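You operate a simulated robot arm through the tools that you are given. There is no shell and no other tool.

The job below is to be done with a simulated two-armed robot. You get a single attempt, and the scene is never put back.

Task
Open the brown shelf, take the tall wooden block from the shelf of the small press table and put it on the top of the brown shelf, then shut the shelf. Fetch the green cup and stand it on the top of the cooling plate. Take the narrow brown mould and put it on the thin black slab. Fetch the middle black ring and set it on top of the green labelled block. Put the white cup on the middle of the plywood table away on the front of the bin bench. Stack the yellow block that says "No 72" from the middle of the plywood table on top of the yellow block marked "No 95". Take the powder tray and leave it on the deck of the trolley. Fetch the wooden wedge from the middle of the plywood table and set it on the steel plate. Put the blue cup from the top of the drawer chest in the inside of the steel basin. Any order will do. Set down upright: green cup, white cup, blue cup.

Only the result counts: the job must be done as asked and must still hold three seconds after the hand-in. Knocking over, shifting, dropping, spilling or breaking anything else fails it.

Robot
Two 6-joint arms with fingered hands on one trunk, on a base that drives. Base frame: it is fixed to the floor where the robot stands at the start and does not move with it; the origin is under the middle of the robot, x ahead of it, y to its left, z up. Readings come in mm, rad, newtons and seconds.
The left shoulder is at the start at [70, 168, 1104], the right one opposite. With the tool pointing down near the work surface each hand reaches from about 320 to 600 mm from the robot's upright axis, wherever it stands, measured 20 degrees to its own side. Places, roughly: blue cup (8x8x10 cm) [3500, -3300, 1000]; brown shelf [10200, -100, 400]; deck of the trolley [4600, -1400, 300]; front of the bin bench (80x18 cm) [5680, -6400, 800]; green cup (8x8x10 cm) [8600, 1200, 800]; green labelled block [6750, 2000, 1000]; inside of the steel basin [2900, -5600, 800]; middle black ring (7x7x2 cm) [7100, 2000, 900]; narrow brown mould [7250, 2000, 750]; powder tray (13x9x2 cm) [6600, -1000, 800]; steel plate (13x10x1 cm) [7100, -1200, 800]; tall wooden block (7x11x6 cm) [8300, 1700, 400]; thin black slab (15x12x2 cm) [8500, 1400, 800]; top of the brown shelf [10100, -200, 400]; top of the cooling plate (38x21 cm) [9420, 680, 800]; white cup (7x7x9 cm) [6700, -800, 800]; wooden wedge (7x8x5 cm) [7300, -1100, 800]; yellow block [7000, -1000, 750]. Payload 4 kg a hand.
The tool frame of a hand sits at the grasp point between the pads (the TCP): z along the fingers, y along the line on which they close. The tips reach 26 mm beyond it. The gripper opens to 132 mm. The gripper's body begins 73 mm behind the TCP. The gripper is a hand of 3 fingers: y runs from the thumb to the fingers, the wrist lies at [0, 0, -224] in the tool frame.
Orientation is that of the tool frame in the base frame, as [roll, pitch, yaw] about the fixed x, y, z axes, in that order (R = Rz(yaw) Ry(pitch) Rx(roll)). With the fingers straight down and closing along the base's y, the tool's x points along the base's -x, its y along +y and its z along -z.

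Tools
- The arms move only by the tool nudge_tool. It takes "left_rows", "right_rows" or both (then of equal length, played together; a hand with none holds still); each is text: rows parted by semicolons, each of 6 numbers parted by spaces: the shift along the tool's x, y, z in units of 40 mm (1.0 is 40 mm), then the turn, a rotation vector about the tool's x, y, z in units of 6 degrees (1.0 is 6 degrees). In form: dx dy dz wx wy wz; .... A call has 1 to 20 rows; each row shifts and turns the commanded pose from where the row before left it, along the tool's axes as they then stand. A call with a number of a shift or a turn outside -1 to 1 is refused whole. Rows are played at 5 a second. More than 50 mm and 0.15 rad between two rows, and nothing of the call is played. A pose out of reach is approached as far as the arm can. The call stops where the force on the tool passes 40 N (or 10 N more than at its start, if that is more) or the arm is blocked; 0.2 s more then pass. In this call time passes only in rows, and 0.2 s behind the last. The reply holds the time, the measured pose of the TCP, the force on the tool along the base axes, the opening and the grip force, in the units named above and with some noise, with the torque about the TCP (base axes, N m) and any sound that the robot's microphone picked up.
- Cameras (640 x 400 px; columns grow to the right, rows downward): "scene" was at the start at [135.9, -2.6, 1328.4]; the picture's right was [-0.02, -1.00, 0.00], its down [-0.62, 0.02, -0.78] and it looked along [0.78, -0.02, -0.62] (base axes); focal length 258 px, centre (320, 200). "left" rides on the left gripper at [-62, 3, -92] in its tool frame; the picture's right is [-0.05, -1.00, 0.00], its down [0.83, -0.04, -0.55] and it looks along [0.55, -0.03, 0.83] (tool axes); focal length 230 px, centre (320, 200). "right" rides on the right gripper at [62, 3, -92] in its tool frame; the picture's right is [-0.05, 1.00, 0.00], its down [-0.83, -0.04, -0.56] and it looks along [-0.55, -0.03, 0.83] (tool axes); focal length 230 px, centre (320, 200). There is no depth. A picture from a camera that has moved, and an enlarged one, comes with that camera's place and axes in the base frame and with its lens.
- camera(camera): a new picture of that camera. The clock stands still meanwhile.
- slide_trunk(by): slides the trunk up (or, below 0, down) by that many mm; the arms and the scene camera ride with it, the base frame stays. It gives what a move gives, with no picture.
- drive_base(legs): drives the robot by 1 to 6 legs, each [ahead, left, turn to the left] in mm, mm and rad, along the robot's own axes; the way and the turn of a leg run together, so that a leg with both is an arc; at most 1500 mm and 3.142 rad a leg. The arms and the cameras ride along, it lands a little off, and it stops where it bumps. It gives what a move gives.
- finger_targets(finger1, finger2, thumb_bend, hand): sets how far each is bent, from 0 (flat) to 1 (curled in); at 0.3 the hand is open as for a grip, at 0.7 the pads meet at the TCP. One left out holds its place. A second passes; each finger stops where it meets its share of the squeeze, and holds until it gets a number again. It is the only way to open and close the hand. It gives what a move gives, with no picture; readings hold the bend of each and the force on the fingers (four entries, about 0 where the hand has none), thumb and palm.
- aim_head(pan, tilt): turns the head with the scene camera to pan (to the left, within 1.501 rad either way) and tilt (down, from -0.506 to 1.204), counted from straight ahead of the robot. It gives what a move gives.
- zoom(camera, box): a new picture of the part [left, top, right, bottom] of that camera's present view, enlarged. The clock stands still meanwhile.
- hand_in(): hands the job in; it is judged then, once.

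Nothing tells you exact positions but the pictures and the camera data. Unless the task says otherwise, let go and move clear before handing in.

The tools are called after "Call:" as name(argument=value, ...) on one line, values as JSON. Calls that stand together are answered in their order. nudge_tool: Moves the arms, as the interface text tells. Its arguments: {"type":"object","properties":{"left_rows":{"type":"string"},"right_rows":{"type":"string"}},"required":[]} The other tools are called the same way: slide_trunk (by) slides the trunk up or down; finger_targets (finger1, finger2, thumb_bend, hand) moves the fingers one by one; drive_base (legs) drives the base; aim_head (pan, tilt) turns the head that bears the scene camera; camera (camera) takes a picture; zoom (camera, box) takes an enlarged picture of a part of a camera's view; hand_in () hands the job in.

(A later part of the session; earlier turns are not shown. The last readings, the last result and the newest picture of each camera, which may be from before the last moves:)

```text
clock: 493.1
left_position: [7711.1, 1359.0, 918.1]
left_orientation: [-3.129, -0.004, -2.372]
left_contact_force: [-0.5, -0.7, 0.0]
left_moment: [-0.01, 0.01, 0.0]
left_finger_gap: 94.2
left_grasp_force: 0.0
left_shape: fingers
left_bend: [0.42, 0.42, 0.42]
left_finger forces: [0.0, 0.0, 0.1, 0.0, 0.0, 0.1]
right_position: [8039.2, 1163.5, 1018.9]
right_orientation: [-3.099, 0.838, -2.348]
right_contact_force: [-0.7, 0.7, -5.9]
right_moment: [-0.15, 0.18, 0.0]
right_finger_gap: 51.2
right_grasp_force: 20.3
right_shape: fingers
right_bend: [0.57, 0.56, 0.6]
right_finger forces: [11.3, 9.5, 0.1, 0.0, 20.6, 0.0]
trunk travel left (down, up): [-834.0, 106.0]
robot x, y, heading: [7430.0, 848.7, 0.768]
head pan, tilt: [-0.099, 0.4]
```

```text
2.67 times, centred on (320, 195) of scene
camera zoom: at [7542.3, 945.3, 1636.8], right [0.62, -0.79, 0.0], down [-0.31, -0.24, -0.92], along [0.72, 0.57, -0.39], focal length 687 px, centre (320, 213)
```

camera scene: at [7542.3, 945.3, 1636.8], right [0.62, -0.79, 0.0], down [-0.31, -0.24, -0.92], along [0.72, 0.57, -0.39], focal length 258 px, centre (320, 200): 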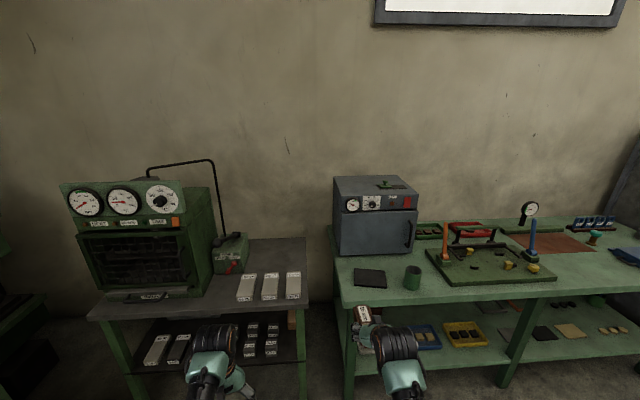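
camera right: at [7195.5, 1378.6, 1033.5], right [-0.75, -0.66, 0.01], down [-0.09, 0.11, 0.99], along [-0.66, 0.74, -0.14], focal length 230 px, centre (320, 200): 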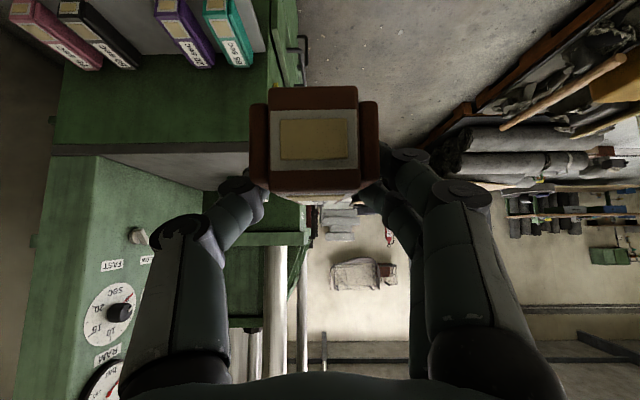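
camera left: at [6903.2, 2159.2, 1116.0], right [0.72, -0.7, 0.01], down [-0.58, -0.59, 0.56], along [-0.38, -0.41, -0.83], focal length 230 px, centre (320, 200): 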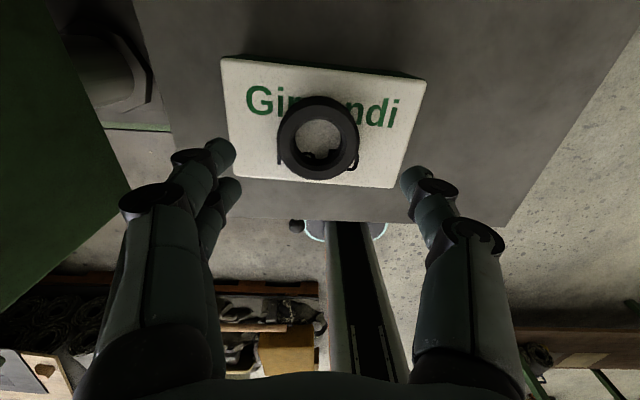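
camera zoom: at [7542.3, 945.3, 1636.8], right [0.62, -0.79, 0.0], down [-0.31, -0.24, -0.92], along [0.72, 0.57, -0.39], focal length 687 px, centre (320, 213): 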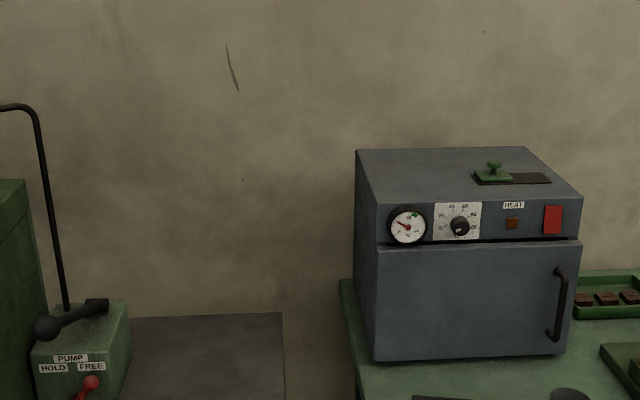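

Slab is in front of the oven near [8473, 1375], green cup to its right. I'll raise the left hand a bit (it will pass above the press table) and drive toward the slab.

Call:
nudge_tool(left_rows="0 0 -0.5 0 0 0; 0 0 -0.5 0 0 0")

Call:
drive_base(legs=[[0, -148, -0.03], [330, 0, 0]])

Call:
aim_head(pan=-0.1, tilt=0.75)

Call:
camera(camera="scene")

Call:
camera(camera="right")

Call:
camera(camera="left")

```text
clock: 493.7
left_position: [7711.1, 1359.7, 958.3]
left_orientation: [-3.132, -0.003, -2.374]
left_contact_force: [0.7, 0.2, 0.5]
left_moment: [0.01, -0.03, 0.02]
left_finger_gap: 94.4
left_grasp_force: 0.1
left_shape: fingers
left_bend: [0.42, 0.42, 0.42]
left_finger forces: [0.0, 0.0, 0.0, 0.1, 0.0, 0.0]
right_position: [8040.2, 1161.8, 1018.7]
right_orientation: [-3.098, 0.842, -2.348]
right_contact_force: [-0.3, -0.3, -5.9]
right_moment: [-0.13, 0.16, 0.0]
right_finger_gap: 51.1
right_grasp_force: 20.9
right_shape: fingers
right_bend: [0.57, 0.56, 0.6]
right_finger forces: [11.2, 9.6, 0.0, 0.1, 20.8, 0.0]
trunk travel left (down, up): [-834.0, 106.0]
robot x, y, heading: [7430.2, 849.8, 0.763]
head pan, tilt: [-0.099, 0.4]
```

```text
clock: 496.8
left_position: [8077.7, 1459.4, 957.9]
left_orientation: [-3.13, -0.001, -2.412]
left_contact_force: [-0.1, 0.7, 0.6]
left_moment: [0.01, -0.02, -0.01]
left_finger_gap: 94.3
left_grasp_force: 0.1
left_shape: fingers
left_bend: [0.42, 0.42, 0.42]
left_finger forces: [0.0, 0.0, 0.0, 0.0, 0.1, 0.0]
right_position: [8397.6, 1249.3, 1019.3]
right_orientation: [-3.097, 0.841, -2.386]
right_contact_force: [-0.6, 0.8, -5.5]
right_moment: [-0.11, 0.19, 0.01]
right_finger_gap: 51.6
right_grasp_force: 20.7
right_shape: fingers
right_bend: [0.57, 0.56, 0.6]
right_finger forces: [11.3, 9.6, 0.0, 0.1, 20.7, 0.1]
trunk travel left (down, up): [-834.0, 106.0]
robot x, y, heading: [7778.4, 965.0, 0.725]
head pan, tilt: [-0.099, 0.4]
```

```text
clock: 497.7
left_position: [8078.7, 1461.5, 957.5]
left_orientation: [-3.131, -0.003, -2.413]
left_contact_force: [-0.2, -0.9, 0.3]
left_moment: [0.0, -0.02, 0.01]
left_finger_gap: 94.4
left_grasp_force: 0.0
left_shape: fingers
left_bend: [0.42, 0.42, 0.42]
left_finger forces: [0.2, 0.0, 0.0, 0.0, 0.1, 0.0]
right_position: [8400.2, 1251.7, 1019.3]
right_orientation: [-3.1, 0.839, -2.387]
right_contact_force: [0.6, 0.9, -4.9]
right_moment: [-0.11, 0.18, 0.01]
right_finger_gap: 51.4
right_grasp_force: 21.0
right_shape: fingers
right_bend: [0.57, 0.56, 0.6]
right_finger forces: [11.3, 9.5, 0.0, 0.0, 20.8, 0.1]
trunk travel left (down, up): [-834.0, 106.0]
robot x, y, heading: [7780.2, 966.1, 0.726]
head pan, tilt: [-0.099, 0.75]
```

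```text
taken
camera scene: at [7886.7, 1047.9, 1605.8], right [0.59, -0.81, 0.0], down [-0.55, -0.4, -0.73], along [0.59, 0.43, -0.68], focal length 258 px, centre (320, 200)
```

scene: 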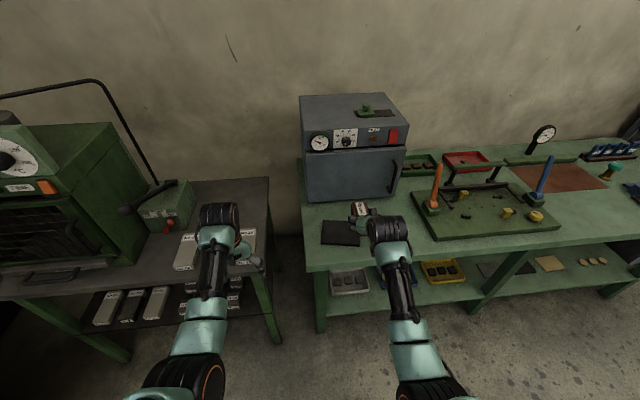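

```text
taken
camera right: at [8314.3, 1180.4, 1032.9], right [-0.64, 0.77, 0.01], down [0.12, 0.08, 0.99], along [0.76, 0.63, -0.14], focal length 230 px, centre (320, 200)
```

right: 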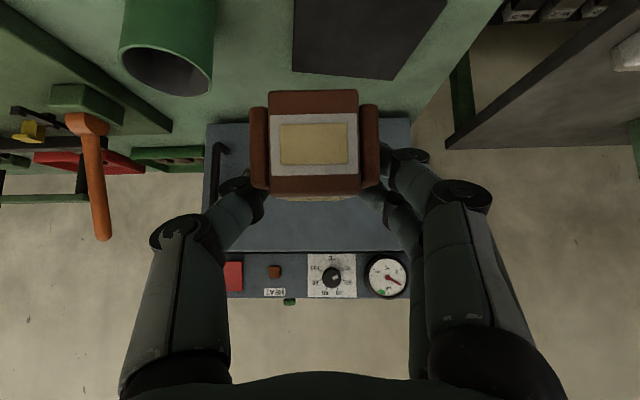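

```text
taken
camera left: at [8121.3, 1505.3, 1049.3], right [0.7, -0.71, 0.01], down [-0.59, -0.58, 0.56], along [-0.39, -0.4, -0.83], focal length 230 px, centre (320, 200)
```

left: 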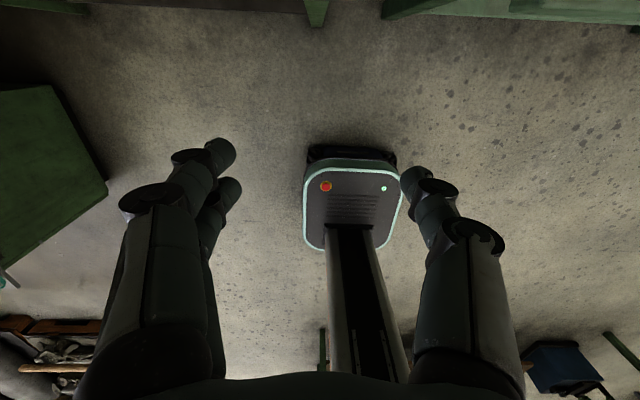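

Mould needs to go ~87 mm forward and ~42 mm left to sit over the slab. Moving, then lowering the right arm partway.

Call:
drive_base(legs=[[87, 42, 0]])

Call:
nudge_tool(right_rows="0.465 0 0.4175 0 0 0; 0.465 0 0.4175 0 0 0; 0.465 0 0.4175 0 0 0; 0.465 0 0.4175 0 0 0")

Call:
camera(camera="right")

Call:
camera(camera="scene")

```text
clock: 498.8
left_position: [8115.4, 1548.0, 959.6]
left_orientation: [-3.131, 0.0, -2.411]
left_contact_force: [0.1, -1.0, -0.5]
left_moment: [0.02, 0.0, 0.02]
left_finger_gap: 94.3
left_grasp_force: 0.1
left_shape: fingers
left_bend: [0.42, 0.42, 0.42]
left_finger forces: [0.1, 0.0, 0.0, 0.0, 0.0, 0.1]
right_position: [8436.6, 1337.4, 1019.6]
right_orientation: [-3.1, 0.842, -2.387]
right_contact_force: [0.6, -0.8, -5.9]
right_moment: [-0.11, 0.17, -0.01]
right_finger_gap: 51.3
right_grasp_force: 21.2
right_shape: fingers
right_bend: [0.57, 0.56, 0.6]
right_finger forces: [11.3, 9.6, 0.1, 0.0, 20.9, 0.1]
trunk travel left (down, up): [-834.0, 106.0]
robot x, y, heading: [7821.0, 1055.7, 0.724]
head pan, tilt: [-0.099, 0.75]
```

```text
clock: 499.8
left_position: [8115.5, 1550.0, 958.0]
left_orientation: [-3.131, -0.005, -2.41]
left_contact_force: [-0.4, -0.2, -0.7]
left_moment: [0.0, -0.01, 0.01]
left_finger_gap: 93.9
left_grasp_force: 0.0
left_shape: fingers
left_bend: [0.42, 0.42, 0.42]
left_finger forces: [0.0, 0.1, 0.0, 0.1, 0.1, 0.0]
right_position: [8439.4, 1336.8, 918.5]
right_orientation: [-3.099, 0.841, -2.385]
right_contact_force: [0.6, 0.1, -5.7]
right_moment: [-0.14, 0.15, 0.0]
right_finger_gap: 51.2
right_grasp_force: 21.6
right_shape: fingers
right_bend: [0.56, 0.56, 0.6]
right_finger forces: [11.4, 9.5, 0.0, 0.0, 20.8, 0.0]
trunk travel left (down, up): [-834.0, 106.0]
robot x, y, heading: [7820.5, 1052.0, 0.725]
head pan, tilt: [-0.099, 0.75]
```

```text
taken
camera right: at [8353.6, 1267.0, 933.8], right [-0.64, 0.77, 0.01], down [0.11, 0.08, 0.99], along [0.76, 0.63, -0.14], focal length 230 px, centre (320, 200)
```

right: 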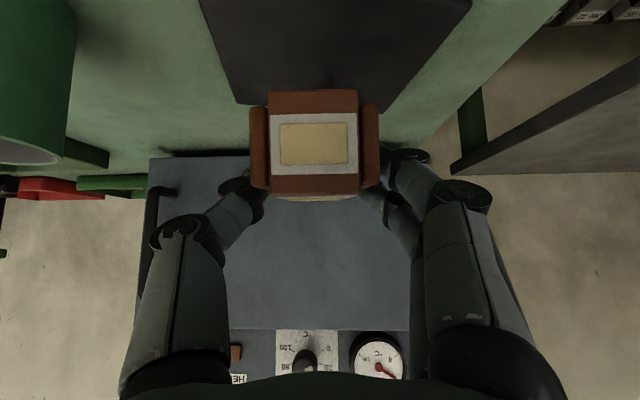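

```text
taken
camera scene: at [7923.9, 1136.2, 1605.9], right [0.59, -0.81, 0.0], down [-0.55, -0.4, -0.73], along [0.59, 0.43, -0.68], focal length 258 px, centre (320, 200)
```

scene: 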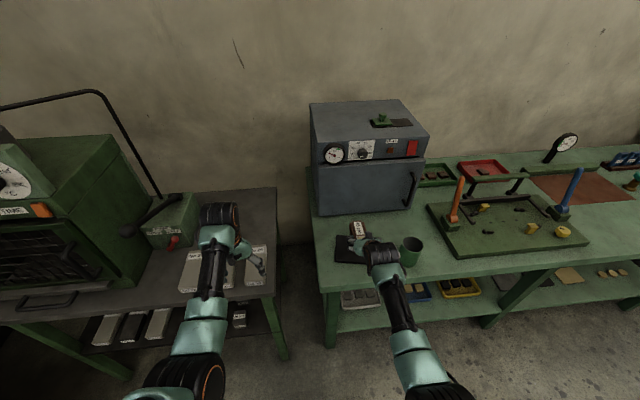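

Call:
nudge_tool(right_rows="0.25 0 -0.28 0 0 0; 0.3 0 0.27 0 0 0; 0.2 0 0.18 0 0 0")

Call:
camera(camera="right")

Call:
zoom(camera="scene", box=[310, 190, 450, 290])

```text
clock: 500.6
left_position: [8116.1, 1551.9, 956.9]
left_orientation: [-3.129, -0.005, -2.413]
left_contact_force: [-0.6, -0.5, 0.4]
left_moment: [-0.01, 0.0, 0.01]
left_finger_gap: 94.3
left_grasp_force: 0.0
left_shape: fingers
left_bend: [0.42, 0.42, 0.42]
left_finger forces: [0.1, 0.1, 0.0, 0.1, 0.0, 0.0]
right_position: [8427.4, 1328.7, 892.7]
right_orientation: [-3.098, 0.839, -2.385]
right_contact_force: [-0.2, 0.3, -6.9]
right_moment: [-0.16, 0.17, -0.01]
right_finger_gap: 51.1
right_grasp_force: 20.8
right_shape: fingers
right_bend: [0.56, 0.56, 0.6]
right_finger forces: [11.5, 9.5, 0.1, 0.0, 20.8, 0.0]
trunk travel left (down, up): [-834.0, 106.0]
robot x, y, heading: [7818.3, 1054.4, 0.724]
head pan, tilt: [-0.099, 0.75]
```

```text
taken
camera right: at [8342.8, 1256.6, 906.7], right [-0.64, 0.77, 0.01], down [0.12, 0.08, 0.99], along [0.76, 0.63, -0.14], focal length 230 px, centre (320, 200)
```

right: 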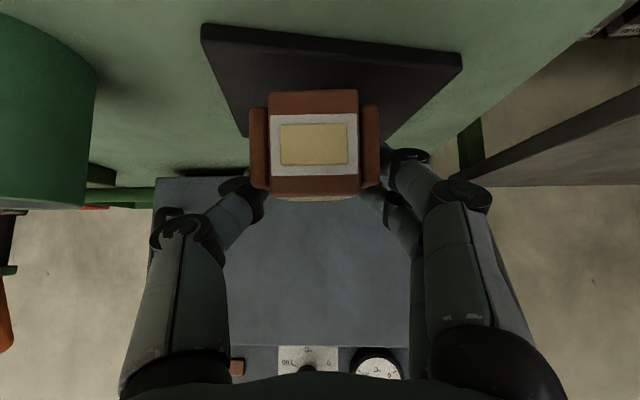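

```text
4.00 times, centred on (380, 240) of scene
camera zoom: at [7924.2, 1137.5, 1605.8], right [0.59, -0.81, 0.0], down [-0.55, -0.4, -0.73], along [0.59, 0.43, -0.68], focal length 1030 px, centre (80, 40)
```

zoom: 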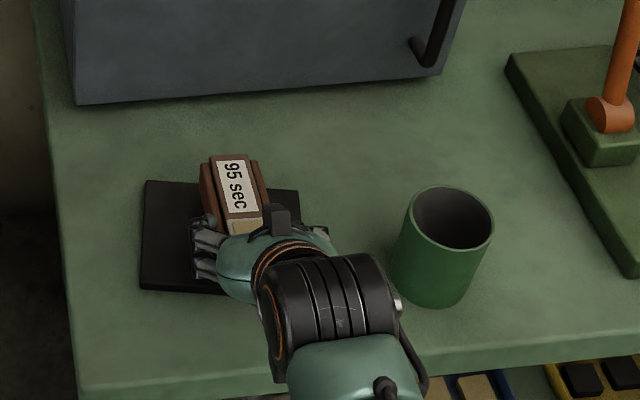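

Mould is now well centred over the slab. Lowering in small steps.

Call:
nudge_tool(right_rows="0.112 0 0.1 0 0 0; 0.112 0 0.1 0 0 0")

Call:
nudge_tool(right_rows="0.075 0 0.067 0 0 0; 0.075 0 0.067 0 0 0")

Call:
camera(camera="right")

```text
clock: 501.2
left_position: [8116.7, 1551.1, 957.4]
left_orientation: [-3.129, -0.003, -2.411]
left_contact_force: [-0.4, 0.4, 0.4]
left_moment: [-0.02, -0.02, -0.01]
left_finger_gap: 94.2
left_grasp_force: 0.1
left_shape: fingers
left_bend: [0.42, 0.42, 0.42]
left_finger forces: [0.1, 0.0, 0.1, 0.0, 0.0, 0.1]
right_position: [8427.6, 1328.1, 879.7]
right_orientation: [-3.098, 0.837, -2.386]
right_contact_force: [0.1, 0.1, -6.6]
right_moment: [-0.12, 0.2, 0.02]
right_finger_gap: 51.4
right_grasp_force: 20.6
right_shape: fingers
right_bend: [0.56, 0.56, 0.6]
right_finger forces: [11.3, 9.5, 0.1, 0.0, 20.8, 0.1]
trunk travel left (down, up): [-834.0, 106.0]
robot x, y, heading: [7821.0, 1052.3, 0.724]
head pan, tilt: [-0.099, 0.75]
```

```text
clock: 501.8
left_position: [8116.4, 1551.8, 958.7]
left_orientation: [-3.13, -0.004, -2.411]
left_contact_force: [-0.1, 0.2, -0.2]
left_moment: [-0.01, 0.02, 0.01]
left_finger_gap: 94.4
left_grasp_force: 0.0
left_shape: fingers
left_bend: [0.42, 0.42, 0.42]
left_finger forces: [0.1, 0.1, 0.0, 0.0, 0.1, 0.0]
right_position: [8428.1, 1328.2, 872.3]
right_orientation: [-3.099, 0.84, -2.386]
right_contact_force: [0.1, 1.5, -5.8]
right_moment: [-0.16, 0.21, 0.0]
right_finger_gap: 51.3
right_grasp_force: 20.7
right_shape: fingers
right_bend: [0.57, 0.56, 0.6]
right_finger forces: [11.3, 9.5, 0.0, 0.0, 20.8, 0.0]
trunk travel left (down, up): [-834.0, 106.0]
robot x, y, heading: [7820.3, 1054.5, 0.726]
head pan, tilt: [-0.099, 0.75]
```

```text
taken
camera right: at [8343.0, 1257.4, 885.8], right [-0.64, 0.77, 0.01], down [0.12, 0.08, 0.99], along [0.76, 0.63, -0.14], focal length 230 px, centre (320, 200)
```

right: 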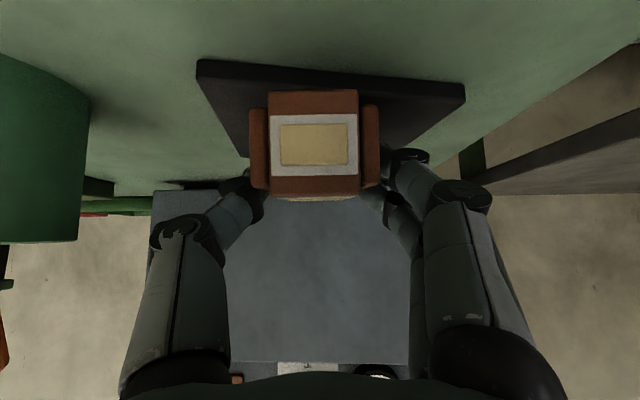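

Call:
nudge_tool(right_rows="0.075 0 0.067 0 0 0; 0.075 0 0.067 0 0 0")

Call:
nudge_tool(right_rows="0.056 0 0.05 0 0 0; 0.056 0 0.05 0 0 0")

Call:
camera(camera="right")

```text
clock: 502.4
left_position: [8116.6, 1550.8, 958.0]
left_orientation: [-3.13, -0.004, -2.412]
left_contact_force: [0.0, -0.6, -0.5]
left_moment: [-0.02, 0.02, 0.0]
left_finger_gap: 94.1
left_grasp_force: 0.1
left_shape: fingers
left_bend: [0.42, 0.42, 0.42]
left_finger forces: [0.0, 0.0, 0.1, 0.0, 0.0, 0.1]
right_position: [8429.0, 1326.8, 863.1]
right_orientation: [-3.099, 0.84, -2.384]
right_contact_force: [-0.9, -1.0, -3.5]
right_moment: [0.0, 0.12, 0.05]
right_finger_gap: 51.3
right_grasp_force: 21.3
right_shape: fingers
right_bend: [0.56, 0.56, 0.6]
right_finger forces: [11.2, 10.0, 0.0, 0.1, 21.1, 0.0]
trunk travel left (down, up): [-834.0, 106.0]
robot x, y, heading: [7817.3, 1058.5, 0.725]
head pan, tilt: [-0.099, 0.75]
```

```text
clock: 503.0
left_position: [8115.1, 1549.7, 958.8]
left_orientation: [-3.129, -0.002, -2.412]
left_contact_force: [0.1, 0.1, 0.6]
left_moment: [0.01, -0.04, 0.03]
left_finger_gap: 94.2
left_grasp_force: 0.0
left_shape: fingers
left_bend: [0.42, 0.42, 0.42]
left_finger forces: [0.0, 0.0, 0.0, 0.1, 0.1, 0.0]
right_position: [8428.1, 1325.9, 858.2]
right_orientation: [-3.097, 0.84, -2.387]
right_contact_force: [-3.7, -2.2, -2.5]
right_moment: [0.11, 0.05, 0.06]
right_finger_gap: 51.2
right_grasp_force: 21.7
right_shape: fingers
right_bend: [0.56, 0.57, 0.6]
right_finger forces: [10.3, 11.2, 0.1, 0.0, 21.6, 0.0]
trunk travel left (down, up): [-834.0, 106.0]
robot x, y, heading: [7816.1, 1051.2, 0.726]
head pan, tilt: [-0.099, 0.75]
```

```text
taken
camera right: at [8343.0, 1255.6, 872.5], right [-0.64, 0.77, 0.01], down [0.11, 0.08, 0.99], along [0.76, 0.63, -0.14], focal length 230 px, centre (320, 200)
```

right: 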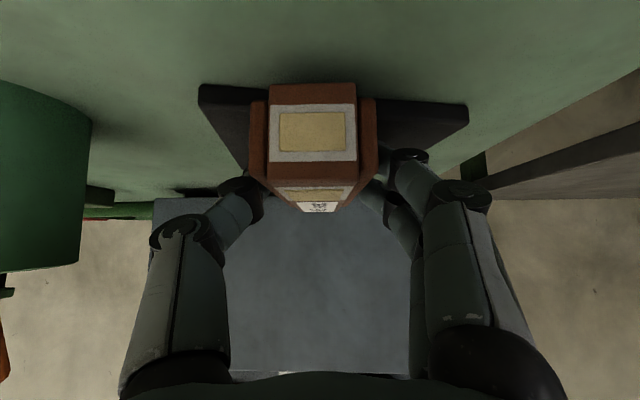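

The far end has touched and the mould is levelling. A few more mm down.

Call:
nudge_tool(right_rows="0.05 0 0.04 0 0 0; 0.05 0 0.04 0 0 0")

Call:
camera(camera="right")

```text
clock: 503.6
left_position: [8113.5, 1548.9, 959.7]
left_orientation: [-3.128, -0.001, -2.412]
left_contact_force: [0.3, 0.0, -0.6]
left_moment: [-0.04, -0.02, 0.0]
left_finger_gap: 94.0
left_grasp_force: 0.0
left_shape: fingers
left_bend: [0.42, 0.42, 0.42]
left_finger forces: [0.1, 0.0, 0.1, 0.0, 0.0, 0.0]
right_position: [8429.9, 1326.7, 856.1]
right_orientation: [-3.094, 0.851, -2.388]
right_contact_force: [-3.0, -3.4, 12.5]
right_moment: [0.22, -0.12, 0.03]
right_finger_gap: 51.6
right_grasp_force: 21.7
right_shape: fingers
right_bend: [0.57, 0.58, 0.6]
right_finger forces: [10.2, 11.9, 0.0, 0.0, 22.2, 0.0]
trunk travel left (down, up): [-834.0, 106.0]
robot x, y, heading: [7819.2, 1054.8, 0.726]
head pan, tilt: [-0.099, 0.75]
```

```text
taken
camera right: at [8343.3, 1256.0, 870.4], right [-0.64, 0.77, 0.01], down [0.11, 0.08, 0.99], along [0.76, 0.63, -0.13], focal length 230 px, centre (320, 200)
```

right: 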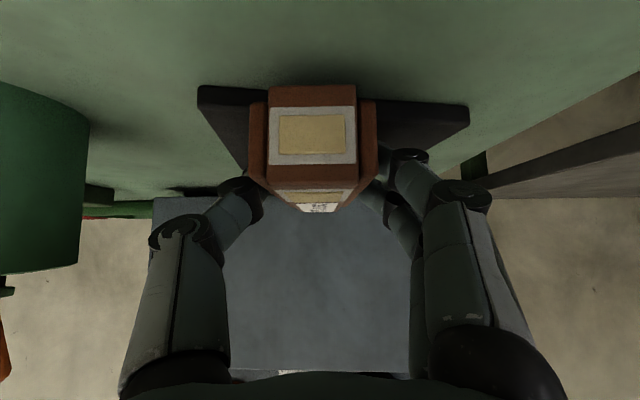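

Fully down. Opening gently and withdrawing.

Call:
finger_targets(hand="right", finger1=0.5, finger2=0.5, thumb_bend=0.5)

Call:
finger_targets(hand="right", finger1=0.43, finger2=0.43, thumb_bend=0.43)

Call:
camera(camera="right")

```text
clock: 504.6
left_position: [8116.3, 1551.1, 958.7]
left_orientation: [-3.13, -0.003, -2.412]
left_contact_force: [0.2, 0.2, -0.2]
left_moment: [0.03, -0.01, -0.02]
left_finger_gap: 94.2
left_grasp_force: 0.2
left_shape: fingers
left_bend: [0.42, 0.42, 0.42]
left_finger forces: [0.0, 0.1, 0.0, 0.0, 0.0, 0.0]
right_position: [8429.1, 1327.8, 851.7]
right_orientation: [-3.096, 0.84, -2.388]
right_contact_force: [-0.1, 0.2, 0.0]
right_moment: [0.0, 0.02, 0.03]
right_finger_gap: 67.2
right_grasp_force: 0.1
right_shape: fingers
right_bend: [0.5, 0.5, 0.5]
right_finger forces: [0.0, 0.0, 0.0, 0.1, 0.0, 0.0]
trunk travel left (down, up): [-834.0, 106.0]
robot x, y, heading: [7819.9, 1054.4, 0.722]
head pan, tilt: [-0.099, 0.75]
```

```text
clock: 505.6
left_position: [8115.4, 1550.0, 957.7]
left_orientation: [-3.13, -0.004, -2.412]
left_contact_force: [-0.3, -0.2, -0.2]
left_moment: [0.03, 0.0, 0.05]
left_finger_gap: 94.3
left_grasp_force: 0.1
left_shape: fingers
left_bend: [0.42, 0.42, 0.42]
left_finger forces: [0.0, 0.0, 0.0, 0.1, 0.1, 0.0]
right_position: [8428.5, 1325.1, 852.5]
right_orientation: [-3.099, 0.842, -2.388]
right_contact_force: [0.7, -0.3, -0.1]
right_moment: [0.01, 0.01, -0.03]
right_finger_gap: 90.8
right_grasp_force: 0.1
right_shape: fingers
right_bend: [0.43, 0.43, 0.43]
right_finger forces: [0.1, 0.0, 0.1, 0.0, 0.0, 0.1]
trunk travel left (down, up): [-834.0, 106.0]
robot x, y, heading: [7822.0, 1054.7, 0.728]
head pan, tilt: [-0.099, 0.75]
```

```text
taken
camera right: at [8343.4, 1255.5, 866.5], right [-0.64, 0.77, 0.01], down [0.11, 0.08, 0.99], along [0.76, 0.63, -0.14], focal length 230 px, centre (320, 200)
```

right: 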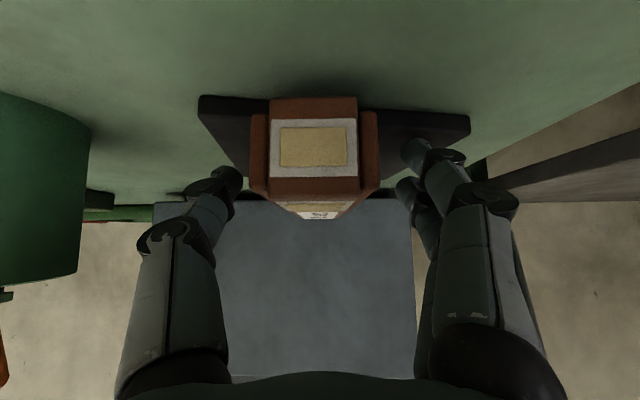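

Call:
nudge_tool(right_rows="0 0 -0.5 0 0 0; 0 0 -0.7 0 0 0; 0 0 -0.7 0 0 0; 0 0 -0.7 0 0 0; 0 0 -0.7 0 0 0")

Call:
camera(camera="right")

Call:
zoom(camera="scene", box=[310, 190, 450, 290])

```text
clock: 506.8
left_position: [8114.7, 1549.9, 959.1]
left_orientation: [-3.129, -0.001, -2.412]
left_contact_force: [0.4, -0.4, -0.3]
left_moment: [0.01, 0.0, -0.01]
left_finger_gap: 93.9
left_grasp_force: 0.1
left_shape: fingers
left_bend: [0.42, 0.42, 0.42]
left_finger forces: [0.1, 0.0, 0.1, 0.0, 0.0, 0.1]
right_position: [8352.2, 1261.4, 941.2]
right_orientation: [-3.098, 0.84, -2.385]
right_contact_force: [0.5, -0.3, -0.4]
right_moment: [0.01, -0.04, 0.01]
right_finger_gap: 90.7
right_grasp_force: 0.0
right_shape: fingers
right_bend: [0.43, 0.43, 0.43]
right_finger forces: [0.0, 0.0, 0.1, 0.0, 0.0, 0.0]
trunk travel left (down, up): [-834.0, 106.0]
robot x, y, heading: [7818.1, 1050.1, 0.728]
head pan, tilt: [-0.099, 0.75]
```

```text
taken
camera right: at [8266.4, 1190.7, 956.0], right [-0.64, 0.77, 0.01], down [0.11, 0.08, 0.99], along [0.76, 0.63, -0.14], focal length 230 px, centre (320, 200)
```

right: 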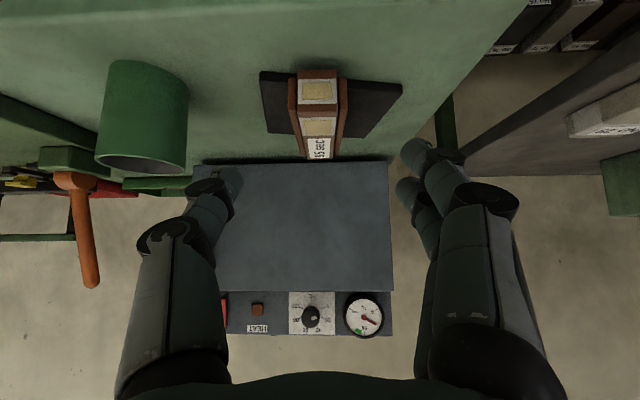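

```text
4.00 times, centred on (380, 240) of scene
camera zoom: at [7921.2, 1135.9, 1606.1], right [0.59, -0.81, 0.0], down [-0.55, -0.4, -0.73], along [0.59, 0.43, -0.68], focal length 1030 px, centre (80, 40)
```

zoom: 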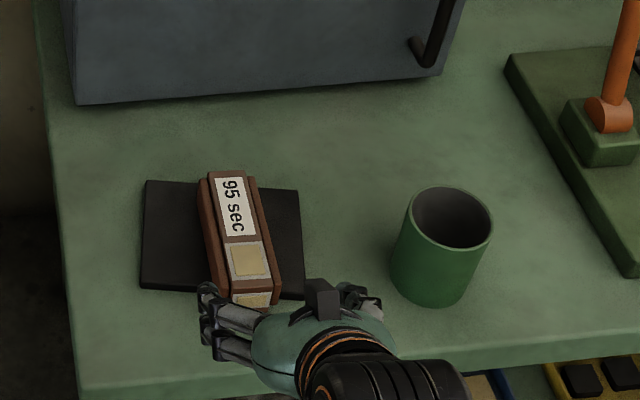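

The brown mould rests on the black slab. Next the green cup: backing off, returning the right hand to straight-down, and lining up with the cup.

Call:
drive_base(legs=[[-130, 0, 0]])

Call:
nudge_tool(right_rows="0 0 0 0 1 0; 0 0 0 0 1 0; 0 0 0 0 1 0; 0 0 0 0 1 0; 0 0 0 0 1 0; 0 0 0 0 1 0; 0 0 0 0 1 0; 0 0 0 0 1 0")

Call:
finger_targets(hand="right", finger1=0.36, finger2=0.36, thumb_bend=0.36)

Call:
slide_trunk(by=80)

Call:
drive_base(legs=[[0, -185, 0]])

Call:
camera(camera="right")

Call:
camera(camera="scene")

```text
clock: 508.1
left_position: [8020.3, 1465.1, 958.0]
left_orientation: [-3.129, -0.006, -2.415]
left_contact_force: [0.0, -0.6, 0.5]
left_moment: [-0.01, 0.03, 0.01]
left_finger_gap: 94.1
left_grasp_force: 0.1
left_shape: fingers
left_bend: [0.42, 0.42, 0.42]
left_finger forces: [0.1, 0.0, 0.1, 0.1, 0.0, 0.0]
right_position: [8257.2, 1176.2, 940.8]
right_orientation: [-3.1, 0.839, -2.386]
right_contact_force: [0.0, -0.5, -1.4]
right_moment: [0.0, 0.02, 0.02]
right_finger_gap: 90.5
right_grasp_force: 0.0
right_shape: fingers
right_bend: [0.43, 0.43, 0.43]
right_finger forces: [0.1, 0.0, 0.1, 0.0, 0.0, 0.0]
trunk travel left (down, up): [-834.0, 106.0]
robot x, y, heading: [7719.8, 971.0, 0.725]
head pan, tilt: [-0.099, 0.75]
```

```text
clock: 509.9
left_position: [8019.6, 1464.9, 958.0]
left_orientation: [-3.13, -0.003, -2.413]
left_contact_force: [0.5, -1.0, 0.3]
left_moment: [0.02, 0.01, -0.01]
left_finger_gap: 94.0
left_grasp_force: 0.1
left_shape: fingers
left_bend: [0.42, 0.42, 0.42]
left_finger forces: [0.0, 0.1, 0.0, 0.1, 0.1, 0.0]
right_position: [8257.0, 1175.9, 940.3]
right_orientation: [-3.111, 0.001, -2.419]
right_contact_force: [0.4, -0.1, -0.6]
right_moment: [0.0, 0.02, 0.02]
right_finger_gap: 90.7
right_grasp_force: 0.1
right_shape: fingers
right_bend: [0.43, 0.43, 0.43]
right_finger forces: [0.0, 0.1, 0.0, 0.1, 0.0, 0.0]
trunk travel left (down, up): [-834.0, 106.0]
robot x, y, heading: [7719.9, 967.4, 0.723]
head pan, tilt: [-0.099, 0.75]
```

```text
clock: 510.9
left_position: [8019.3, 1464.3, 958.3]
left_orientation: [-3.129, -0.006, -2.414]
left_contact_force: [0.1, -0.7, 0.5]
left_moment: [0.0, -0.01, 0.03]
left_finger_gap: 94.2
left_grasp_force: 0.0
left_shape: fingers
left_bend: [0.42, 0.42, 0.42]
left_finger forces: [0.0, 0.0, 0.0, 0.0, 0.0, 0.0]
right_position: [8256.5, 1174.6, 941.5]
right_orientation: [-3.112, 0.004, -2.42]
right_contact_force: [-0.4, 0.4, 0.6]
right_moment: [0.03, -0.01, -0.03]
right_finger_gap: 114.2
right_grasp_force: 0.1
right_shape: fingers
right_bend: [0.36, 0.36, 0.36]
right_finger forces: [0.1, 0.1, 0.0, 0.0, 0.1, 0.0]
trunk travel left (down, up): [-834.0, 106.0]
robot x, y, heading: [7723.9, 967.1, 0.718]
head pan, tilt: [-0.099, 0.75]
```

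```text
clock: 512.0
left_position: [8019.5, 1463.6, 1037.7]
left_orientation: [-3.13, -0.003, -2.413]
left_contact_force: [-0.1, 0.3, 0.6]
left_moment: [0.0, 0.0, 0.01]
left_finger_gap: 94.5
left_grasp_force: 0.0
left_shape: fingers
left_bend: [0.42, 0.42, 0.42]
left_finger forces: [0.0, 0.0, 0.2, 0.0, 0.0, 0.0]
right_position: [8256.2, 1176.3, 1020.9]
right_orientation: [-3.111, 0.004, -2.419]
right_contact_force: [1.0, -0.1, 0.2]
right_moment: [0.0, 0.02, -0.02]
right_finger_gap: 114.4
right_grasp_force: 0.1
right_shape: fingers
right_bend: [0.36, 0.36, 0.36]
right_finger forces: [0.0, 0.1, 0.0, 0.0, 0.0, 0.0]
trunk travel left (down, up): [-914.0, 26.0]
robot x, y, heading: [7721.7, 965.2, 0.724]
head pan, tilt: [-0.099, 0.75]
```

```text
clock: 513.6
left_position: [8139.5, 1327.4, 1038.3]
left_orientation: [-3.128, -0.003, -2.413]
left_contact_force: [-0.8, -0.2, 0.8]
left_moment: [-0.03, -0.04, -0.02]
left_finger_gap: 94.3
left_grasp_force: 0.0
left_shape: fingers
left_bend: [0.42, 0.42, 0.42]
left_finger forces: [0.0, 0.1, 0.1, 0.1, 0.1, 0.0]
right_position: [8375.5, 1038.7, 1022.3]
right_orientation: [-3.109, 0.003, -2.419]
right_contact_force: [-0.2, -0.4, 1.1]
right_moment: [-0.01, 0.01, -0.03]
right_finger_gap: 114.5
right_grasp_force: 0.0
right_shape: fingers
right_bend: [0.36, 0.36, 0.36]
right_finger forces: [0.0, 0.1, 0.1, 0.0, 0.1, 0.0]
trunk travel left (down, up): [-914.0, 26.0]
robot x, y, heading: [7850.5, 831.0, 0.725]
head pan, tilt: [-0.099, 0.75]
```

```text
taken
camera right: at [8326.0, 1001.7, 1112.2], right [-0.62, 0.78, -0.03], down [0.64, 0.53, 0.56], along [0.45, 0.33, -0.83], focal length 230 px, centre (320, 200)
```

right: 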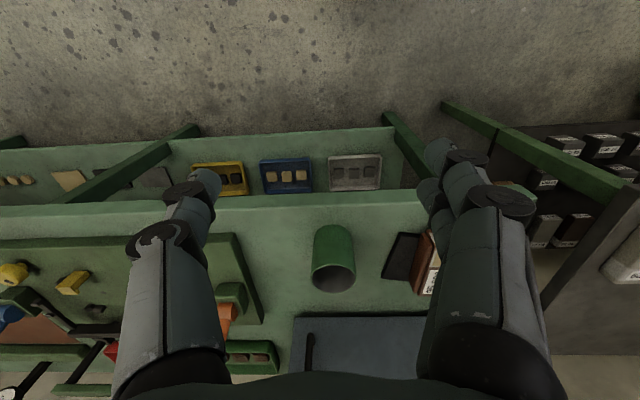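

```text
taken
camera scene: at [7945.8, 915.0, 1686.0], right [0.59, -0.81, 0.0], down [-0.55, -0.4, -0.73], along [0.59, 0.43, -0.68], focal length 258 px, centre (320, 200)
```

scene: 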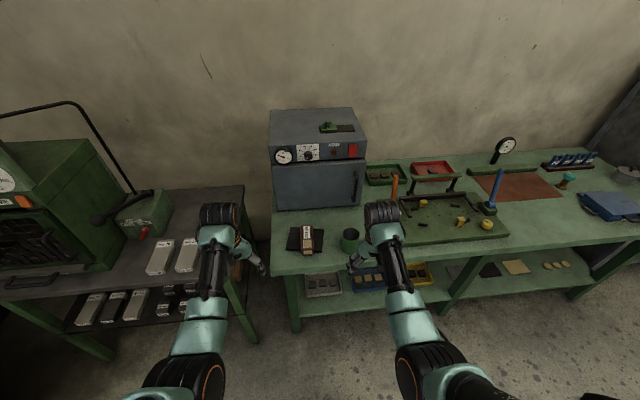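

Call:
nudge_tool(right_rows="0 0 0 -0.3 0 0")

Call:
drive_base(legs=[[215, 4, 0]])

Call:
camera(camera="right")

```text
clock: 514.0
left_position: [8142.5, 1325.3, 1037.9]
left_orientation: [-3.132, -0.001, -2.414]
left_contact_force: [0.2, -0.4, 0.2]
left_moment: [-0.01, 0.01, -0.02]
left_finger_gap: 94.2
left_grasp_force: 0.0
left_shape: fingers
left_bend: [0.42, 0.42, 0.42]
left_finger forces: [0.1, 0.1, 0.0, 0.1, 0.1, 0.1]
right_position: [8379.2, 1035.7, 1020.8]
right_orientation: [3.139, 0.002, -2.42]
right_contact_force: [0.1, -0.1, -0.3]
right_moment: [-0.04, 0.0, -0.02]
right_finger_gap: 114.5
right_grasp_force: 0.0
right_shape: fingers
right_bend: [0.36, 0.36, 0.36]
right_finger forces: [0.1, 0.0, 0.0, 0.1, 0.0, 0.1]
trunk travel left (down, up): [-914.0, 26.0]
robot x, y, heading: [7842.3, 830.0, 0.724]
head pan, tilt: [-0.099, 0.75]
```

```text
clock: 515.6
left_position: [8294.7, 1470.2, 1040.1]
left_orientation: [-3.132, -0.002, -2.407]
left_contact_force: [0.4, 0.0, -0.2]
left_moment: [0.01, -0.04, 0.02]
left_finger_gap: 94.1
left_grasp_force: 0.2
left_shape: fingers
left_bend: [0.42, 0.42, 0.42]
left_finger forces: [0.1, 0.0, 0.0, 0.0, 0.0, 0.0]
right_position: [8533.2, 1182.5, 1022.7]
right_orientation: [3.138, 0.008, -2.413]
right_contact_force: [0.5, 0.1, 0.5]
right_moment: [0.0, -0.01, 0.02]
right_finger_gap: 114.4
right_grasp_force: 0.1
right_shape: fingers
right_bend: [0.36, 0.36, 0.36]
right_finger forces: [0.1, 0.1, 0.0, 0.0, 0.0, 0.1]
trunk travel left (down, up): [-914.0, 26.0]
robot x, y, heading: [8000.5, 974.3, 0.728]
head pan, tilt: [-0.099, 0.75]
```

```text
taken
camera right: at [8483.6, 1142.4, 1113.2], right [-0.63, 0.78, 0.0], down [0.65, 0.52, 0.56], along [0.44, 0.35, -0.83], focal length 230 px, centre (320, 200)
```

right: 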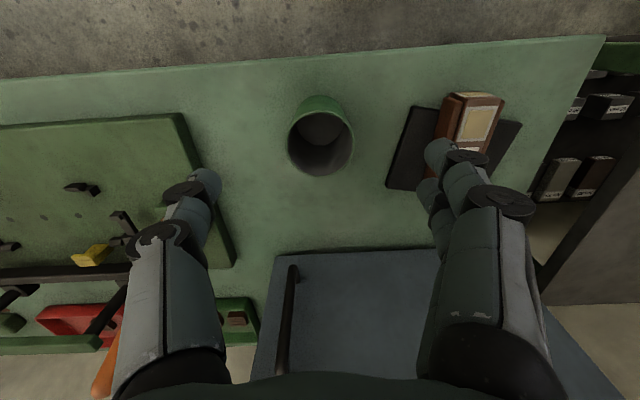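

Call:
camera(camera="left")

Call:
camera(camera="scene")

```text
taken
camera left: at [8336.8, 1513.5, 1132.0], right [0.71, -0.71, 0.01], down [-0.59, -0.58, 0.56], along [-0.39, -0.4, -0.83], focal length 230 px, centre (320, 200)
```

left: 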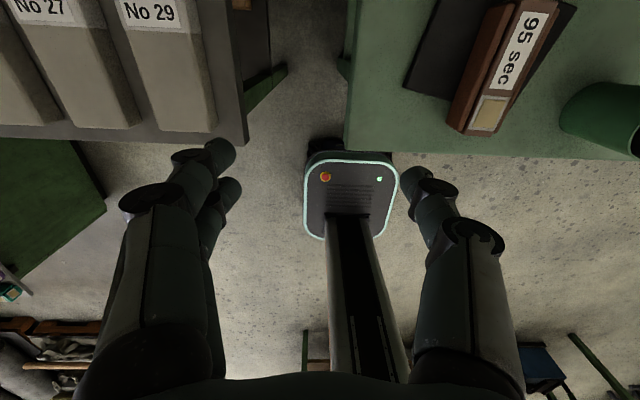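

```text
taken
camera scene: at [8102.2, 1053.4, 1686.4], right [0.59, -0.81, 0.0], down [-0.55, -0.4, -0.73], along [0.59, 0.43, -0.68], focal length 258 px, centre (320, 200)
```

scene: 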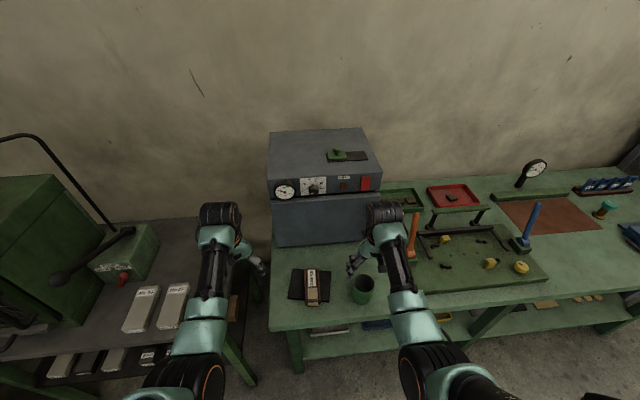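

Call:
nudge_tool(right_rows="-0.26 0 0 0 0 0; -0.26 0 0 0 0 0")

Call:
slide_trunk(by=-85)

Call:
camera(camera="right")

```text
clock: 516.2
left_position: [8295.5, 1471.9, 1039.3]
left_orientation: [-3.131, -0.001, -2.409]
left_contact_force: [-0.1, 0.2, 0.3]
left_moment: [-0.02, 0.01, 0.01]
left_finger_gap: 94.5
left_grasp_force: 0.2
left_shape: fingers
left_bend: [0.42, 0.42, 0.42]
left_finger forces: [0.1, 0.0, 0.1, 0.0, 0.0, 0.1]
right_position: [8548.8, 1197.9, 1021.4]
right_orientation: [3.138, 0.007, -2.413]
right_contact_force: [0.3, -0.3, 0.7]
right_moment: [0.04, -0.02, -0.01]
right_finger_gap: 114.5
right_grasp_force: 0.1
right_shape: fingers
right_bend: [0.36, 0.36, 0.36]
right_finger forces: [0.0, 0.0, 0.0, 0.0, 0.1, 0.0]
trunk travel left (down, up): [-914.0, 26.0]
robot x, y, heading: [8001.7, 971.1, 0.729]
head pan, tilt: [-0.099, 0.75]
```

```text
clock: 517.5
left_position: [8297.6, 1471.3, 953.1]
left_orientation: [-3.13, -0.001, -2.409]
left_contact_force: [0.7, 0.4, 0.2]
left_moment: [0.0, 0.04, 0.02]
left_finger_gap: 94.0
left_grasp_force: 0.0
left_shape: fingers
left_bend: [0.42, 0.42, 0.42]
left_finger forces: [0.0, 0.1, 0.0, 0.1, 0.0, 0.1]
right_position: [8549.3, 1196.7, 936.5]
right_orientation: [3.138, 0.004, -2.415]
right_contact_force: [0.5, -0.2, 0.2]
right_moment: [0.02, 0.0, 0.02]
right_finger_gap: 114.3
right_grasp_force: 0.0
right_shape: fingers
right_bend: [0.36, 0.36, 0.36]
right_finger forces: [0.0, 0.0, 0.0, 0.0, 0.0, 0.0]
trunk travel left (down, up): [-829.0, 111.0]
robot x, y, heading: [8004.5, 974.6, 0.726]
head pan, tilt: [-0.099, 0.75]
```

```text
taken
camera right: at [8501.1, 1158.1, 1026.8], right [-0.63, 0.78, 0.0], down [0.65, 0.52, 0.56], along [0.43, 0.35, -0.83], focal length 230 px, centre (320, 200)
```

right: 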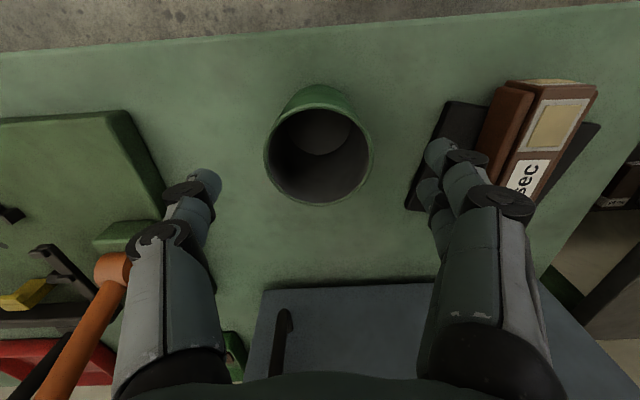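

Call:
nudge_tool(right_rows="0 0.03 0.5 0 0 0; 0 0 0.5 0 0 0; 0 0 0.5 0 0 0; 0 0 0.3 0 0 0")

Call:
finger_targets(hand="right", finger1=0.48, finger2=0.48, thumb_bend=0.48)

Call:
finger_targets(hand="right", finger1=0.66, finger2=0.66, thumb_bend=0.66)

Call:
camera(camera="right")

```text
clock: 518.5
left_position: [8297.3, 1472.3, 953.4]
left_orientation: [-3.13, -0.004, -2.409]
left_contact_force: [-0.4, 0.1, -0.6]
left_moment: [-0.04, 0.02, -0.03]
left_finger_gap: 93.9
left_grasp_force: 0.0
left_shape: fingers
left_bend: [0.42, 0.42, 0.42]
left_finger forces: [0.0, 0.0, 0.0, 0.1, 0.1, 0.0]
right_position: [8547.4, 1198.9, 862.7]
right_orientation: [3.141, 0.002, -2.413]
right_contact_force: [0.5, -0.4, -0.3]
right_moment: [-0.01, -0.01, 0.02]
right_finger_gap: 114.3
right_grasp_force: 0.0
right_shape: fingers
right_bend: [0.36, 0.36, 0.36]
right_finger forces: [0.0, 0.0, 0.0, 0.0, 0.0, 0.0]
trunk travel left (down, up): [-829.0, 111.0]
robot x, y, heading: [8003.9, 972.3, 0.728]
head pan, tilt: [-0.099, 0.75]
```

```text
clock: 519.5
left_position: [8297.2, 1471.9, 953.6]
left_orientation: [-3.132, -0.002, -2.406]
left_contact_force: [0.7, -0.3, -0.4]
left_moment: [0.02, -0.03, -0.01]
left_finger_gap: 94.4
left_grasp_force: 0.1
left_shape: fingers
left_bend: [0.42, 0.42, 0.42]
left_finger forces: [0.0, 0.1, 0.1, 0.0, 0.0, 0.0]
right_position: [8549.4, 1199.0, 864.4]
right_orientation: [3.137, 0.003, -2.415]
right_contact_force: [0.1, -0.1, -0.4]
right_moment: [-0.05, -0.02, -0.02]
right_finger_gap: 75.9
right_grasp_force: 0.4
right_shape: fingers
right_bend: [0.48, 0.48, 0.48]
right_finger forces: [0.0, 0.0, 0.1, 0.0, 0.5, 0.0]
trunk travel left (down, up): [-829.0, 111.0]
robot x, y, heading: [8000.4, 976.0, 0.733]
head pan, tilt: [-0.099, 0.75]
```

```text
clock: 520.5
left_position: [8296.4, 1471.5, 954.6]
left_orientation: [-3.132, -0.003, -2.408]
left_contact_force: [0.5, -0.1, 1.3]
left_moment: [-0.02, 0.01, -0.01]
left_finger_gap: 94.2
left_grasp_force: 0.0
left_shape: fingers
left_bend: [0.42, 0.42, 0.42]
left_finger forces: [0.1, 0.0, 0.0, 0.0, 0.0, 0.0]
right_position: [8548.2, 1198.8, 864.5]
right_orientation: [3.139, 0.003, -2.414]
right_contact_force: [0.1, 0.1, 0.2]
right_moment: [0.03, 0.01, 0.01]
right_finger_gap: 61.4
right_grasp_force: 19.3
right_shape: fingers
right_bend: [0.53, 0.52, 0.57]
right_finger forces: [9.7, 10.3, 0.1, 0.1, 18.4, 0.1]
trunk travel left (down, up): [-829.0, 111.0]
robot x, y, heading: [8003.0, 974.1, 0.726]
head pan, tilt: [-0.099, 0.75]
```

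```text
taken
camera right: at [8499.3, 1160.0, 954.3], right [-0.63, 0.78, 0.0], down [0.65, 0.52, 0.56], along [0.43, 0.35, -0.83], focal length 230 px, centre (320, 200)
```

right: 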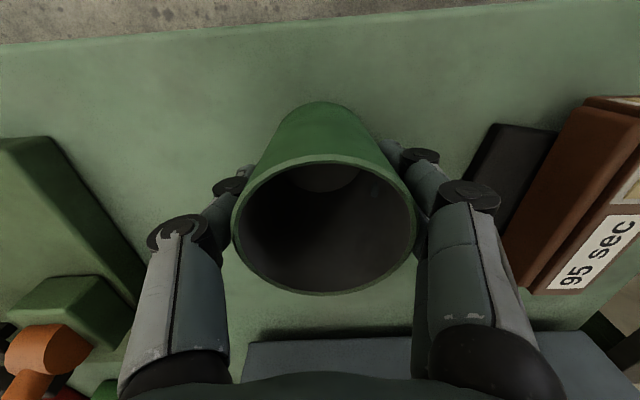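

Green cup is gripped. Lifting high, backing off, moving right along the bench to the brown cooling plate.

Call:
slide_trunk(by=111)

Call:
nudge_tool(right_rows="0 0 -0.5 0 0 0; 0 0 -0.5 0 0 0; 0 0 -0.5 0 0 0; 0 0 -0.4 0 0 0")

Call:
drive_base(legs=[[-330, 0, 0], [0, -965, 0], [330, 0, 0]])

Call:
aim_head(pan=-0.15, tilt=0.7)

Call:
camera(camera="scene")

Call:
camera(camera="right")

```text
clock: 521.9
left_position: [8297.0, 1471.1, 1064.3]
left_orientation: [-3.132, -0.003, -2.408]
left_contact_force: [0.2, -0.1, 0.2]
left_moment: [-0.02, 0.02, 0.01]
left_finger_gap: 94.3
left_grasp_force: 0.0
left_shape: fingers
left_bend: [0.42, 0.42, 0.42]
left_finger forces: [0.0, 0.1, 0.0, 0.0, 0.0, 0.0]
right_position: [8548.2, 1199.9, 974.2]
right_orientation: [3.138, 0.004, -2.414]
right_contact_force: [-0.2, 0.7, -1.9]
right_moment: [0.0, 0.05, 0.0]
right_finger_gap: 61.3
right_grasp_force: 19.4
right_shape: fingers
right_bend: [0.53, 0.52, 0.57]
right_finger forces: [9.8, 10.2, 0.1, 0.1, 18.5, 0.0]
trunk travel left (down, up): [-940.0, 0.0]
robot x, y, heading: [7999.9, 972.5, 0.732]
head pan, tilt: [-0.099, 0.75]
```

```text
clock: 522.9
left_position: [8296.6, 1471.4, 1063.5]
left_orientation: [-3.128, -0.004, -2.408]
left_contact_force: [-0.1, 0.1, 0.5]
left_moment: [-0.03, -0.01, 0.01]
left_finger_gap: 94.3
left_grasp_force: 0.0
left_shape: fingers
left_bend: [0.42, 0.42, 0.42]
left_finger forces: [0.0, 0.0, 0.0, 0.0, 0.0, 0.0]
right_position: [8547.4, 1198.3, 1050.6]
right_orientation: [3.139, 0.002, -2.414]
right_contact_force: [0.0, 0.2, -1.9]
right_moment: [-0.01, 0.02, 0.02]
right_finger_gap: 61.5
right_grasp_force: 18.9
right_shape: fingers
right_bend: [0.53, 0.52, 0.57]
right_finger forces: [9.7, 10.1, 0.0, 0.1, 18.5, 0.0]
trunk travel left (down, up): [-940.0, 0.0]
robot x, y, heading: [8000.8, 976.9, 0.732]
head pan, tilt: [-0.099, 0.75]
```

```text
clock: 531.5
left_position: [8953.5, 731.2, 1064.6]
left_orientation: [-3.13, -0.001, -2.433]
left_contact_force: [0.1, 0.1, -0.1]
left_moment: [-0.02, -0.03, 0.02]
left_finger_gap: 94.1
left_grasp_force: 0.2
left_shape: fingers
left_bend: [0.42, 0.42, 0.42]
left_finger forces: [0.1, 0.0, 0.0, 0.0, 0.0, 0.0]
right_position: [9197.5, 450.4, 1051.4]
right_orientation: [3.14, 0.006, -2.44]
right_contact_force: [-0.5, -0.5, -1.7]
right_moment: [0.03, 0.01, 0.03]
right_finger_gap: 61.7
right_grasp_force: 19.4
right_shape: fingers
right_bend: [0.53, 0.52, 0.57]
right_finger forces: [9.7, 10.2, 0.0, 0.0, 18.3, 0.1]
trunk travel left (down, up): [-940.0, 0.0]
robot x, y, heading: [8646.3, 242.1, 0.703]
head pan, tilt: [-0.099, 0.75]
```

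```text
clock: 532.1
left_position: [8953.4, 732.0, 1064.0]
left_orientation: [-3.132, -0.002, -2.434]
left_contact_force: [0.8, 0.0, 0.4]
left_moment: [0.01, 0.0, 0.02]
left_finger_gap: 94.4
left_grasp_force: 0.1
left_shape: fingers
left_bend: [0.42, 0.42, 0.42]
left_finger forces: [0.0, 0.0, 0.0, 0.0, 0.1, 0.1]
right_position: [9198.1, 453.1, 1049.0]
right_orientation: [3.136, 0.003, -2.44]
right_contact_force: [-0.5, -0.5, -1.7]
right_moment: [0.01, 0.02, -0.04]
right_finger_gap: 61.4
right_grasp_force: 18.8
right_shape: fingers
right_bend: [0.53, 0.52, 0.57]
right_finger forces: [9.7, 10.2, 0.0, 0.1, 18.3, 0.0]
trunk travel left (down, up): [-940.0, 0.0]
robot x, y, heading: [8647.0, 245.4, 0.703]
head pan, tilt: [-0.15, 0.7]
```

```text
taken
camera scene: at [8756.2, 318.9, 1716.3], right [0.53, -0.85, 0.0], down [-0.55, -0.34, -0.77], along [0.65, 0.4, -0.64], focal length 258 px, centre (320, 200)
```

scene: 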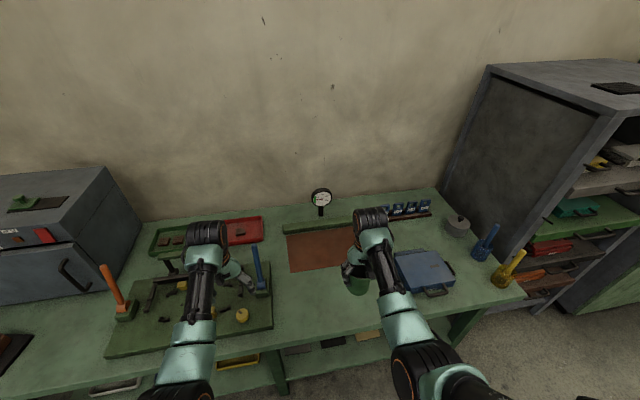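

```text
taken
camera right: at [9147.9, 413.8, 1141.4], right [-0.6, 0.8, 0.0], down [0.66, 0.5, 0.56], along [0.44, 0.34, -0.83], focal length 230 px, centre (320, 200)
```

right: 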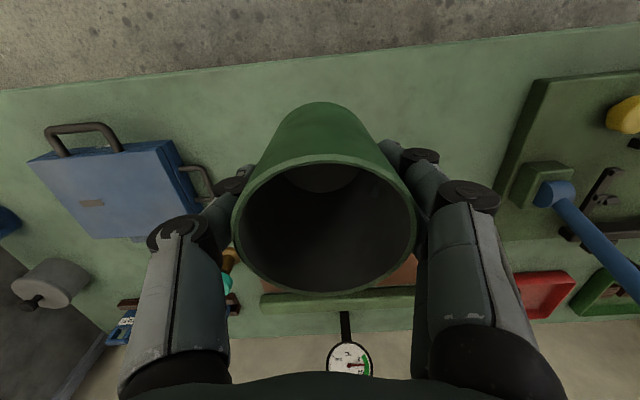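

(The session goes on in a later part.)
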